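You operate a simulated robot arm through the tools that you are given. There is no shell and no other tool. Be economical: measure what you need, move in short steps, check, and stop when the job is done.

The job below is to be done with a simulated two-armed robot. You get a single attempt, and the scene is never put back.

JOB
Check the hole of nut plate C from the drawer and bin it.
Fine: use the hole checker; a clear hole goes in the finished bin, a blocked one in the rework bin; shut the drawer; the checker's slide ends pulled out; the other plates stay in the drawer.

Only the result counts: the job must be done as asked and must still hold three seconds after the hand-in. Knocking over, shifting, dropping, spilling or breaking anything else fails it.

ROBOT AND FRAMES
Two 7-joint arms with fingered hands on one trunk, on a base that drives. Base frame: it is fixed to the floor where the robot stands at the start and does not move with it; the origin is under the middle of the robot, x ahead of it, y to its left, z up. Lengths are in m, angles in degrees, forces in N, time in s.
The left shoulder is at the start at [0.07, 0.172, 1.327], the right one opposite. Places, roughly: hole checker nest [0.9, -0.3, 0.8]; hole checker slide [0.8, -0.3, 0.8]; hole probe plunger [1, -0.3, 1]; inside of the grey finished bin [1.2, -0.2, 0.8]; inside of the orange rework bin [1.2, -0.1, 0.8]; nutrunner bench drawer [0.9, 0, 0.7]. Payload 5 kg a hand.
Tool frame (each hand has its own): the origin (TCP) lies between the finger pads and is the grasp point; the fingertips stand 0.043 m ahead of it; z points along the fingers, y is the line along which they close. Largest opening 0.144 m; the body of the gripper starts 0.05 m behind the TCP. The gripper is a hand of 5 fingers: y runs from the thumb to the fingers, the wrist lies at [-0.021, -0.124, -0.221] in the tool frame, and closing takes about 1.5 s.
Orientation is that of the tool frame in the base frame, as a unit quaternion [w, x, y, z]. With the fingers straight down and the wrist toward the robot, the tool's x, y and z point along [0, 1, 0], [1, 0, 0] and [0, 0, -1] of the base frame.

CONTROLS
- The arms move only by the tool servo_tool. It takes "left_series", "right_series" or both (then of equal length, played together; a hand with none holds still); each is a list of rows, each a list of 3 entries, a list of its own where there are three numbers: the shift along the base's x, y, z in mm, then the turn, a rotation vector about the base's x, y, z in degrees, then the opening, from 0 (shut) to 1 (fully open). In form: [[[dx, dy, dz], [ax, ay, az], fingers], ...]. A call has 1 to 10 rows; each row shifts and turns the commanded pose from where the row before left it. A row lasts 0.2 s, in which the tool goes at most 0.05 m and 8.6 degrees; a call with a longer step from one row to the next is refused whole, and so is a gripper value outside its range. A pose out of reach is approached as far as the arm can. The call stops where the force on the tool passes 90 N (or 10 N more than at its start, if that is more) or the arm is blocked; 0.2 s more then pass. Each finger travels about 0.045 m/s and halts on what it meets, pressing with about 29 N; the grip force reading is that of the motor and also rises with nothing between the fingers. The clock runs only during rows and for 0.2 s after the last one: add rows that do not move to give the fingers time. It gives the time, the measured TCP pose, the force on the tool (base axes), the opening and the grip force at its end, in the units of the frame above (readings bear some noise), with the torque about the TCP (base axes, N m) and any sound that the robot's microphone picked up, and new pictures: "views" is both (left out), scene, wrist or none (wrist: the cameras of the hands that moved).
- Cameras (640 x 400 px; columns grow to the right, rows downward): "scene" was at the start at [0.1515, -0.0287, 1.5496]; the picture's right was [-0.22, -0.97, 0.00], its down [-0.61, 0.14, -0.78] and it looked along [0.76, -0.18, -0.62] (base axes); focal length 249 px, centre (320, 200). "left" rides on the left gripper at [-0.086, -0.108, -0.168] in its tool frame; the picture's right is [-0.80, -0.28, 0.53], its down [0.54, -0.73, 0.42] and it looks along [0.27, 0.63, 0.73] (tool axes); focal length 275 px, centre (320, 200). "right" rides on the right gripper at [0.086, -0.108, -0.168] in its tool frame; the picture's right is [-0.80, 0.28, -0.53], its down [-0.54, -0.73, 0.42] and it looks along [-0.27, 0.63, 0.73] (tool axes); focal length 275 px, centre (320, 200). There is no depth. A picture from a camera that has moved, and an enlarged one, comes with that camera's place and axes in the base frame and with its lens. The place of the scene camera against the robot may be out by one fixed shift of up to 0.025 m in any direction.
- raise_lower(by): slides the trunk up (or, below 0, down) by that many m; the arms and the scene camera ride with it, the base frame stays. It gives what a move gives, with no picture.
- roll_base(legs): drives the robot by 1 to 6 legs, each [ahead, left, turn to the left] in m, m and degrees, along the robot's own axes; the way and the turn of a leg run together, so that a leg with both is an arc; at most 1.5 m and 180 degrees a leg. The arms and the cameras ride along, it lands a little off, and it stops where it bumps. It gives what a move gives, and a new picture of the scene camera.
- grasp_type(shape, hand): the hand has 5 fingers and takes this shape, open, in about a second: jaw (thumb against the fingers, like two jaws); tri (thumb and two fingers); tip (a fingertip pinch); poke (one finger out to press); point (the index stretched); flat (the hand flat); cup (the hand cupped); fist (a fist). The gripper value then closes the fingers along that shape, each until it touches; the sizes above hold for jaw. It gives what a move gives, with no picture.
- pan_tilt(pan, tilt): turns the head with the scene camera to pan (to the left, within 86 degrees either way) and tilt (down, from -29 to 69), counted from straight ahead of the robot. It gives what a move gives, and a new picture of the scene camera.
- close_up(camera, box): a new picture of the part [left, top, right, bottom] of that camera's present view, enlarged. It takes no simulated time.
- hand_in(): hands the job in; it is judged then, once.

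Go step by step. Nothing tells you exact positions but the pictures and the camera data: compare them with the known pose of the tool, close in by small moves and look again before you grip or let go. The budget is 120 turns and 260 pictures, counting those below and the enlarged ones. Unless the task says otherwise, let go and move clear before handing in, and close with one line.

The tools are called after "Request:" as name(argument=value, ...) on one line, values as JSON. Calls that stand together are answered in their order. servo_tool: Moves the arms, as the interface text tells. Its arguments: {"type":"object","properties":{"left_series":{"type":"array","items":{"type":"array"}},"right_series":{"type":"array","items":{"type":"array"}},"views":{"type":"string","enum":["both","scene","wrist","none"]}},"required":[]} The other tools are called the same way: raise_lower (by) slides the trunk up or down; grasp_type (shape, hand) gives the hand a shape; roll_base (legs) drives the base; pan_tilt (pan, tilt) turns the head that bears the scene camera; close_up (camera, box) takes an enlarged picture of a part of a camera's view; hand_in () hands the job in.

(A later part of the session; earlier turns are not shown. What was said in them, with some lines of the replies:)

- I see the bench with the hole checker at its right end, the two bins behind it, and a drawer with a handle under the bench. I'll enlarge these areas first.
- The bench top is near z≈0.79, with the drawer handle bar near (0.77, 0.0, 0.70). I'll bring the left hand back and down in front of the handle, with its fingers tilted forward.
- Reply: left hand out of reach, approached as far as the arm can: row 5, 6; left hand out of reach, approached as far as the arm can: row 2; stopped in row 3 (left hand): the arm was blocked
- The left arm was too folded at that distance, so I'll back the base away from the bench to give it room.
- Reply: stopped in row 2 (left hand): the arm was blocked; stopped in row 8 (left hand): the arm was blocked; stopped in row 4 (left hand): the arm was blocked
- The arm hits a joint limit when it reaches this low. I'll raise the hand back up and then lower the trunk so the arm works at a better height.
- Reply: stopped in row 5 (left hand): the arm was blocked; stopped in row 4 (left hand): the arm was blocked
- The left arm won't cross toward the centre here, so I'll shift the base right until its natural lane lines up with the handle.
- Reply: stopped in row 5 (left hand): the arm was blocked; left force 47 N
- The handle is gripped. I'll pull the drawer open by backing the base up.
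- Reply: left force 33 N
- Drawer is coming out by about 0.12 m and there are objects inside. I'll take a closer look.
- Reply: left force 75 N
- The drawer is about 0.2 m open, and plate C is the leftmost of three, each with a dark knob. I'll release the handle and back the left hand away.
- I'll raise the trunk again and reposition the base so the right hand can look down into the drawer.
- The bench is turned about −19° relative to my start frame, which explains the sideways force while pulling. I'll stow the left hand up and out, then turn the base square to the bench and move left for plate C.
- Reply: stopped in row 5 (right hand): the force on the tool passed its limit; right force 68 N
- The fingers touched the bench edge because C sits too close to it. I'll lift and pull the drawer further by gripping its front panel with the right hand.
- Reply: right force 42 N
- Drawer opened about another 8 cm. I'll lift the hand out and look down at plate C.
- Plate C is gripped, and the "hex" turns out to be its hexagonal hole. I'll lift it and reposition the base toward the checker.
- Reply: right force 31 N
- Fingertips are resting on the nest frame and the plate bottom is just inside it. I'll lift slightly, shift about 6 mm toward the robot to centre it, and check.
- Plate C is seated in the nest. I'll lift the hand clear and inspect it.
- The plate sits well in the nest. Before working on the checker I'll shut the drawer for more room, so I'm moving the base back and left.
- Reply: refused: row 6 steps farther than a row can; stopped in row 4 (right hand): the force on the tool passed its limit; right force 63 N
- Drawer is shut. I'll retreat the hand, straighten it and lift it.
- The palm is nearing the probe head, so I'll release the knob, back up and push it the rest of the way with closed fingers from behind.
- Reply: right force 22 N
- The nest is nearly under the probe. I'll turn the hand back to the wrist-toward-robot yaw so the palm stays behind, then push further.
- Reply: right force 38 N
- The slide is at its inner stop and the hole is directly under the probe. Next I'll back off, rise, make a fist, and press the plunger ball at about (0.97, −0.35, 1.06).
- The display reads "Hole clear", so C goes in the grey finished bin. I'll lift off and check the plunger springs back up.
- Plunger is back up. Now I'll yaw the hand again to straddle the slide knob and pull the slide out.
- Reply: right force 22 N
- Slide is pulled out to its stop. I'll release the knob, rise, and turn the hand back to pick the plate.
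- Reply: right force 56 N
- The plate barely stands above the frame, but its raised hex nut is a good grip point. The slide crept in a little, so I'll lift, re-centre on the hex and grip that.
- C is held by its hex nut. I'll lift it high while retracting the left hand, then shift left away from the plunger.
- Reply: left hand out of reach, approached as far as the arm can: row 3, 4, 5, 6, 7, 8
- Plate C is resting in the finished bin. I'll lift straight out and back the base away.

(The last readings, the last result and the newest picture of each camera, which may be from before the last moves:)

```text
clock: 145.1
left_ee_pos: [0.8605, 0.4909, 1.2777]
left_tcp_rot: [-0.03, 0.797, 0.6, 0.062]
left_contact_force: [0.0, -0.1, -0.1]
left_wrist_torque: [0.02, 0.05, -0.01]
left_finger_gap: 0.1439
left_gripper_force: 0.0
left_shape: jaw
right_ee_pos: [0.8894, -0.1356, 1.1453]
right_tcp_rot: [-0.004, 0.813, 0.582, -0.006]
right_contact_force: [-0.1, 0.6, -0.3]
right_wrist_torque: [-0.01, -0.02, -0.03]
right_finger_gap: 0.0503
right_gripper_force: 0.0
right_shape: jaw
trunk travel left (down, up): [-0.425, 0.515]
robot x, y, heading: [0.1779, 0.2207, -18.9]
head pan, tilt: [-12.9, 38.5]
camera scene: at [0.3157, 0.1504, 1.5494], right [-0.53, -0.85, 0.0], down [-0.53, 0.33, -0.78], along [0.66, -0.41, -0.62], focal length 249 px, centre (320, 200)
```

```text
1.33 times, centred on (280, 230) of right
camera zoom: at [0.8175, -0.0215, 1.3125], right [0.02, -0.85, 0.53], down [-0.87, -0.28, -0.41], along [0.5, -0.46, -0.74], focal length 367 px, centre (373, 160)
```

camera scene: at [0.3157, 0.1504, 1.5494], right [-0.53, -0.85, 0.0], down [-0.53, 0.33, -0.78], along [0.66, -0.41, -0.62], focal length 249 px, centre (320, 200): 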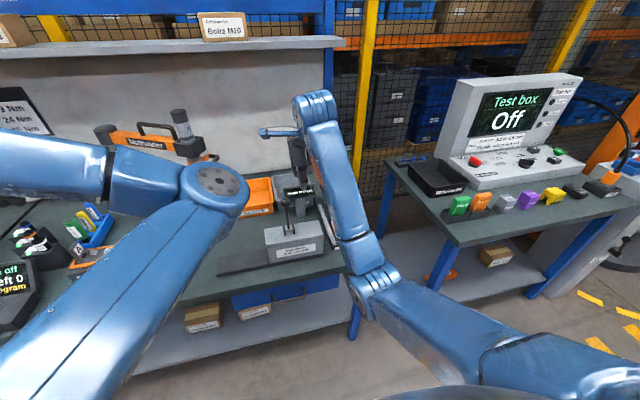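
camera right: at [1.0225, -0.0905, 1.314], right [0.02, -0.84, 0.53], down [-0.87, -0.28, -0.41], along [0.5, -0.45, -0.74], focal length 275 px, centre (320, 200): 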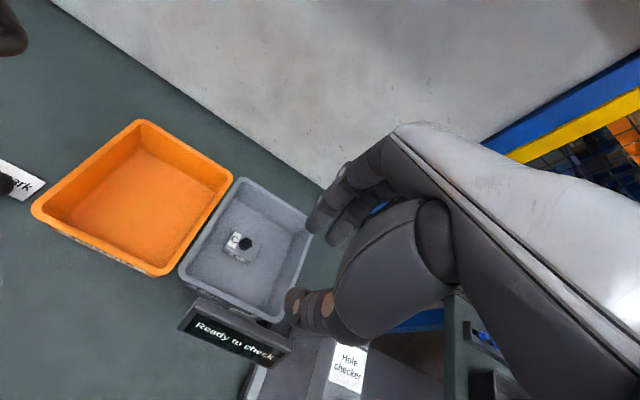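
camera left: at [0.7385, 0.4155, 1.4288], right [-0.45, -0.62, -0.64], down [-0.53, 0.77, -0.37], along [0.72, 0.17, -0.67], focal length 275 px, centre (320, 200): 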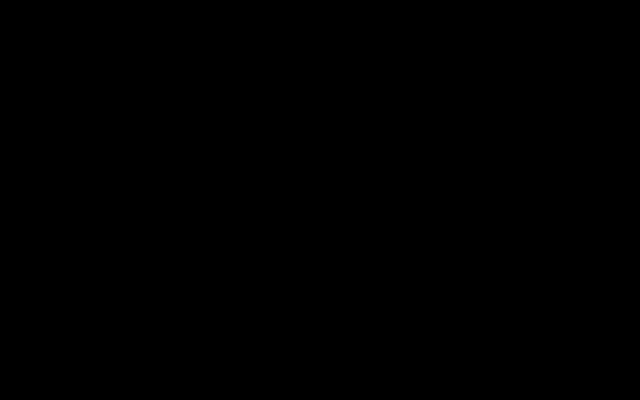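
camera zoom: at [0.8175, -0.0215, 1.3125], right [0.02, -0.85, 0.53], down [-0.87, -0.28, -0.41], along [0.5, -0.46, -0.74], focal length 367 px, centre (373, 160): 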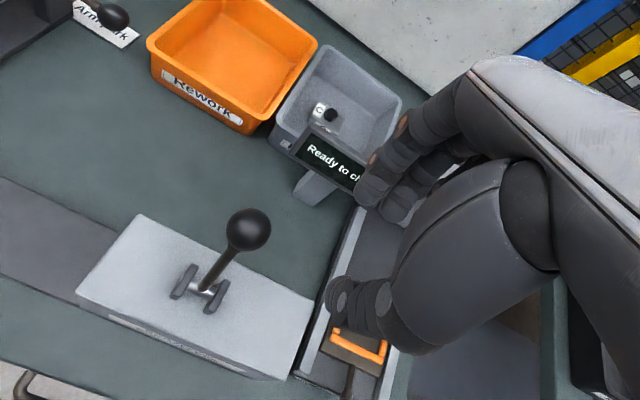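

Request:
servo_tool(right_series=[[[-25, -22, 0], [0, 0, 0], 0.4], [[-25, -22, 0], [0, 0, 0], 0.4], [[-25, -22, 0], [0, 0, 8], 0.4], [[-25, -22, 0], [0, 0, 8.5], 0.4], [[-25, -22, -10], [0, 0, 8.5], 0.4], [[-21, -21, -20], [0, 0, 8.5], 0.4], [[0, 0, -30], [0, 0, 8.5], 0.4], [[0, 0, -30], [0, 0, 8.5], 0.4], [[0, 0, -30], [0, 0, 8.5], 0.4], [[0, 0, -20], [0, 0, 8.5], 0.4]], views="none")

Request:
servo_tool(right_series=[[[0, 0, 0], [0, 0, 8.5], 0.4], [[0, 0, 0], [0, 0, 8.5], 0.4], [[0, 0, -15], [0, 0, 4], 0.4], [[0, 0, -15], [0, 0, 0], 0.4], [[0, 0, 0], [0, 0, 0], 0.4]], views="wrist")

Request:
close_up(camera="scene", box=[290, 150, 430, 260])

```text
clock: 147.3
left_ee_pos: [0.8587, 0.4899, 1.2765]
left_tcp_rot: [-0.03, 0.797, 0.6, 0.062]
left_contact_force: [-0.2, 0.0, -0.4]
left_wrist_torque: [-0.01, 0.02, 0.01]
left_finger_gap: 0.1439
left_gripper_force: 0.2
left_shape: jaw
right_ee_pos: [0.7436, -0.2682, 1.0058]
right_tcp_rot: [0.0, 0.351, 0.936, -0.007]
right_contact_force: [0.8, 0.3, 0.6]
right_wrist_torque: [0.0, 0.01, -0.02]
right_finger_gap: 0.0573
right_gripper_force: 0.1
right_shape: jaw
trunk travel left (down, up): [-0.425, 0.515]
robot x, y, heading: [0.1768, 0.2216, -18.9]
head pan, tilt: [-12.9, 38.5]
```

```text
clock: 148.5
left_ee_pos: [0.8587, 0.4901, 1.2772]
left_tcp_rot: [-0.03, 0.797, 0.6, 0.061]
left_contact_force: [-0.8, 0.7, 1.0]
left_wrist_torque: [0.01, 0.02, 0.01]
left_finger_gap: 0.1437
left_gripper_force: 0.1
left_shape: jaw
right_ee_pos: [0.7425, -0.2679, 0.9764]
right_tcp_rot: [0.001, 0.175, 0.985, -0.007]
right_contact_force: [-0.2, -0.6, 0.3]
right_wrist_torque: [-0.03, -0.02, -0.05]
right_finger_gap: 0.0571
right_gripper_force: 0.1
right_shape: jaw
trunk travel left (down, up): [-0.425, 0.515]
robot x, y, heading: [0.1773, 0.2223, -19.1]
head pan, tilt: [-12.9, 38.5]
camera right: at [0.6253, -0.3389, 1.1434], right [0.85, 0.0, 0.53], down [0.26, -0.87, -0.41], along [0.47, 0.48, -0.74], focal length 275 px, centre (320, 200)
```

right: 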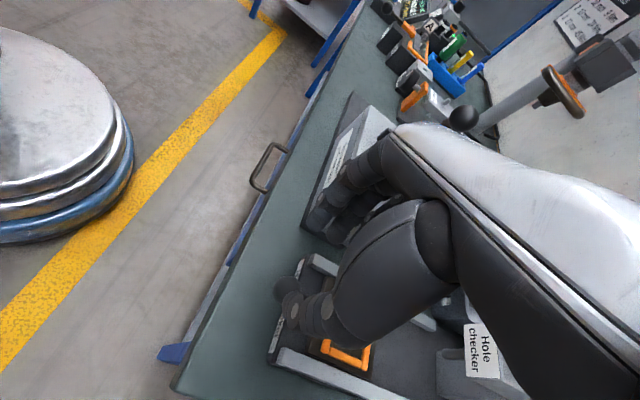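

```text
3.64 times, centred on (360, 205) of scene
camera zoom: at [0.3149, 0.1508, 1.5496], right [-0.53, -0.85, 0.0], down [-0.53, 0.33, -0.78], along [0.66, -0.41, -0.62], focal length 907 px, centre (174, 182)
```

zoom: 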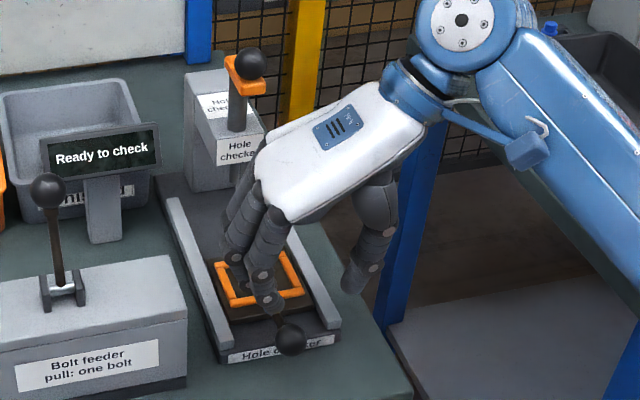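

Request:
servo_tool(right_series=[[[9, -3, -30], [0, 0, 0], 0.4], [[9, -3, -30], [0, 0, 0], 0.4], [[0, 0, -25], [0, 0, 0], 0.4], [[0, 0, -13], [0, 0, 0], 0.4], [[0, 0, 0], [0, 0, 0], 0.4]], views="none")

Request:
close_up(camera="right", box=[220, 160, 420, 340])

```text
clock: 149.7
left_ee_pos: [0.8582, 0.4906, 1.2791]
left_tcp_rot: [-0.03, 0.797, 0.6, 0.061]
left_contact_force: [-0.1, 0.0, 0.2]
left_wrist_torque: [0.0, 0.01, 0.01]
left_finger_gap: 0.1439
left_gripper_force: 0.1
left_shape: jaw
right_ee_pos: [0.7611, -0.2722, 0.8778]
right_tcp_rot: [0.001, 0.176, 0.984, -0.007]
right_contact_force: [0.4, -0.5, 0.5]
right_wrist_torque: [0.0, -0.02, -0.03]
right_finger_gap: 0.0572
right_gripper_force: 0.1
right_shape: jaw
trunk travel left (down, up): [-0.425, 0.515]
robot x, y, heading: [0.1785, 0.223, -19.1]
head pan, tilt: [-12.9, 38.5]
```

```text
2.22 times, centred on (320, 250) of right
camera zoom: at [0.6432, -0.3437, 1.0458], right [0.85, 0.0, 0.53], down [0.26, -0.87, -0.41], along [0.47, 0.48, -0.74], focal length 612 px, centre (320, 89)
```

zoom: 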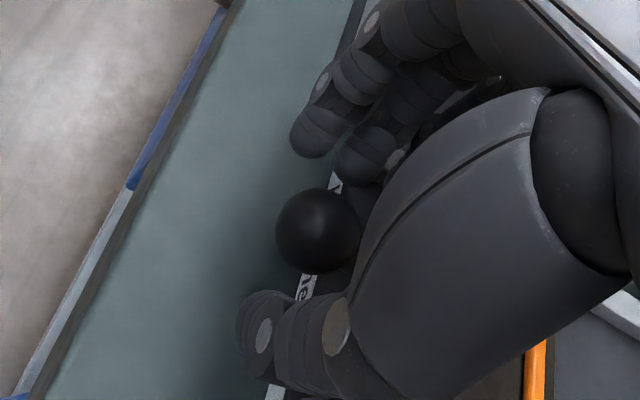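

Ball is centred between the fingers, so I'll grip it and pull it to the stop.

Request:
servo_tool(right_series=[[[0, 0, 0], [0, 0, 0], 0.2], [[0, 0, 0], [0, 0, 0], 0.1], [[0, 0, 0], [0, 0, 0], 0], [[0, 0, 0], [0, 0, 0], 0], [[0, 0, 0], [0, 0, 0], 0], [[-9, 3, 0], [0, 0, 0], 0], [[-9, 3, 0], [0, 0, 0], 0], [[-5, 2, 0], [0, 0, 0], 0], [[-5, 2, 0], [0, 0, 0], 0], [[0, 0, 0], [0, 0, 0], 0]], views="none")

```text
clock: 151.9
left_ee_pos: [0.86, 0.4915, 1.2762]
left_tcp_rot: [-0.03, 0.797, 0.601, 0.061]
left_contact_force: [0.3, -0.5, 0.3]
left_wrist_torque: [0.01, 0.01, -0.01]
left_finger_gap: 0.1438
left_gripper_force: 0.1
left_shape: jaw
right_ee_pos: [0.7332, -0.2602, 0.8773]
right_tcp_rot: [0.0, 0.175, 0.985, -0.006]
right_contact_force: [10.6, 6.3, 1.5]
right_wrist_torque: [0.2, -0.36, 0.15]
right_finger_gap: 0.0208
right_gripper_force: 28.6
right_shape: jaw
trunk travel left (down, up): [-0.425, 0.515]
robot x, y, heading: [0.1759, 0.2202, -19.1]
head pan, tilt: [-12.9, 38.5]
```

Request:
servo_tool(right_series=[[[0, 0, 0], [0, 0, 0], 0.3], [[0, 0, 0], [0, 0, 0], 0.45], [[0, 0, 0], [0, 0, 0], 0.5], [[0, 0, 30], [0, 0, 0], 0.5], [[0, 0, 40], [0, 0, 0], 0.5], [[0, 0, 40], [0, 0, 0], 0.5], [[-20, -40, 20], [0, 0, 0], 0.5], [[-20, -40, 20], [0, 0, 0], 0.5], [[-20, -40, 20], [0, 0, 0], 0.5], [[-20, -40, 20], [0, 0, 0], 0.5]], views="both")

Request:
roll_base(legs=[[-0.2, 0, 0]])

Request:
close_up(camera="scene", box=[230, 130, 410, 270])

```text
clock: 154.1
left_ee_pos: [0.8566, 0.489, 1.2779]
left_tcp_rot: [-0.03, 0.797, 0.6, 0.063]
left_contact_force: [0.4, -0.4, 0.9]
left_wrist_torque: [0.01, -0.02, 0.01]
left_finger_gap: 0.144
left_gripper_force: 0.1
left_shape: jaw
right_ee_pos: [0.6515, -0.4235, 1.0695]
right_tcp_rot: [0.002, 0.176, 0.984, -0.006]
right_contact_force: [-0.7, 0.5, -1.3]
right_wrist_torque: [0.01, -0.06, -0.02]
right_finger_gap: 0.072
right_gripper_force: 0.1
right_shape: jaw
trunk travel left (down, up): [-0.425, 0.515]
robot x, y, heading: [0.1759, 0.2237, -18.9]
head pan, tilt: [-12.9, 38.5]
camera scene: at [0.3132, 0.1493, 1.5496], right [-0.53, -0.85, 0.0], down [-0.53, 0.33, -0.78], along [0.67, -0.41, -0.62], focal length 249 px, centre (320, 200)
camera right: at [0.5352, -0.4955, 1.2359], right [0.84, 0.0, 0.53], down [0.26, -0.87, -0.41], along [0.47, 0.49, -0.74], focal length 275 px, centre (320, 200)
```

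scene: 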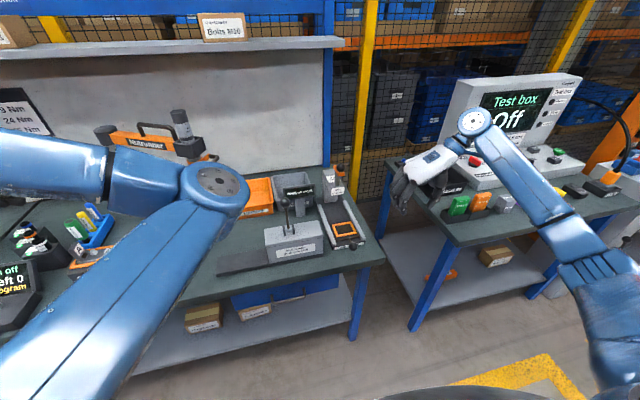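
right: 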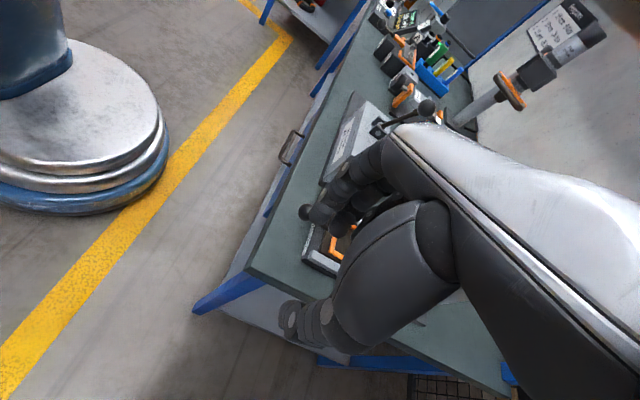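

```text
clock: 155.7
left_ee_pos: [0.6732, 0.5533, 1.2767]
left_tcp_rot: [-0.031, 0.797, 0.6, 0.061]
left_contact_force: [0.1, -0.2, 0.1]
left_wrist_torque: [0.02, 0.01, -0.02]
left_finger_gap: 0.144
left_gripper_force: 0.1
left_shape: jaw
right_ee_pos: [0.4706, -0.3595, 1.0684]
right_tcp_rot: [0.001, 0.176, 0.984, -0.007]
right_contact_force: [0.1, 0.5, 0.1]
right_wrist_torque: [0.02, 0.01, -0.01]
right_finger_gap: 0.0716
right_gripper_force: 0.1
right_shape: jaw
trunk travel left (down, up): [-0.425, 0.515]
robot x, y, heading: [-0.0103, 0.2867, -19.0]
head pan, tilt: [-12.9, 38.5]
camera scene: at [0.1305, 0.2137, 1.5493], right [-0.53, -0.85, 0.0], down [-0.53, 0.33, -0.78], along [0.66, -0.41, -0.62], focal length 249 px, centre (320, 200)
```

scene: 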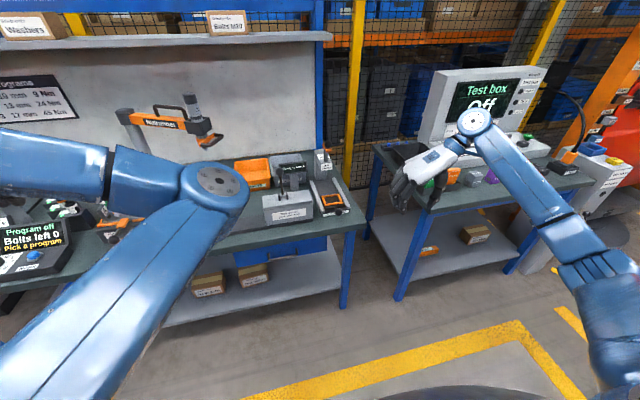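

```text
2.86 times, centred on (320, 200) of scene
camera zoom: at [0.1305, 0.2137, 1.5493], right [-0.53, -0.85, 0.0], down [-0.53, 0.33, -0.78], along [0.66, -0.41, -0.62], focal length 712 px, centre (320, 200)
```

zoom: 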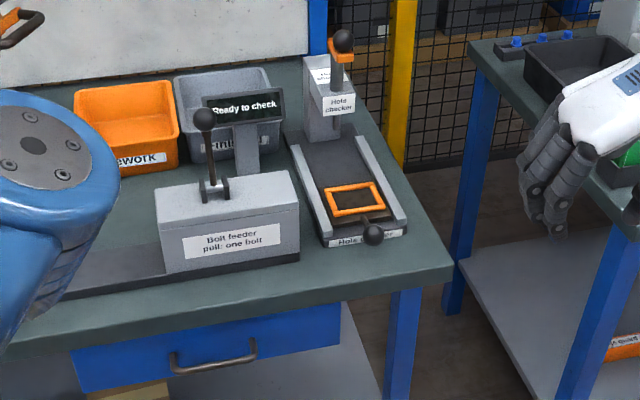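

The slide is fully out and the plate is binned. I'll check closely that the drawer is fully shut.

Request:
close_up(camera="scene", box=[240, 220, 340, 280])

Request:
close_up(camera="scene", box=[260, 140, 370, 220])

```text
6.40 times, centred on (290, 250) of scene
camera zoom: at [0.1305, 0.2137, 1.5493], right [-0.53, -0.85, 0.0], down [-0.53, 0.33, -0.78], along [0.66, -0.41, -0.62], focal length 1596 px, centre (512, -120)
```

zoom: 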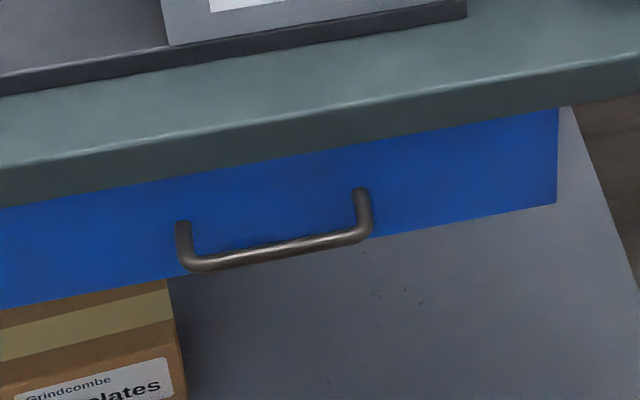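

```text
5.00 times, centred on (315, 180) of scene
camera zoom: at [0.1305, 0.2137, 1.5493], right [-0.53, -0.85, 0.0], down [-0.53, 0.33, -0.78], along [0.66, -0.41, -0.62], focal length 1247 px, centre (345, 300)
```

zoom: 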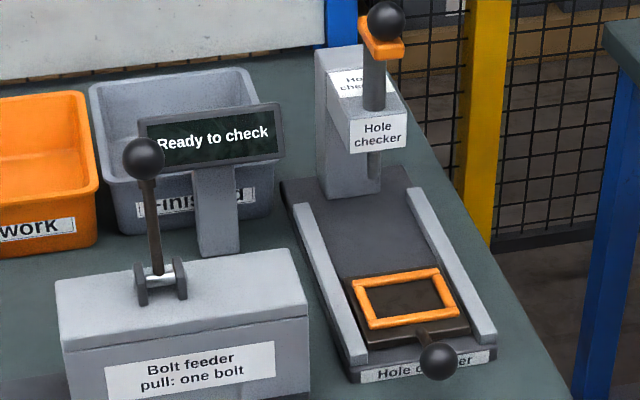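

Everything matches: the drawer is flush, the slide is out at its stop, C is in the finished bin, and both hands are clear. Handing in.

Request:
hand_in()

```text
The job is handed in.
```

Nut plate C tested "Hole clear" and is in the grey finished bin; the drawer is shut with plates A and B inside, and the checker's slide is pulled out.
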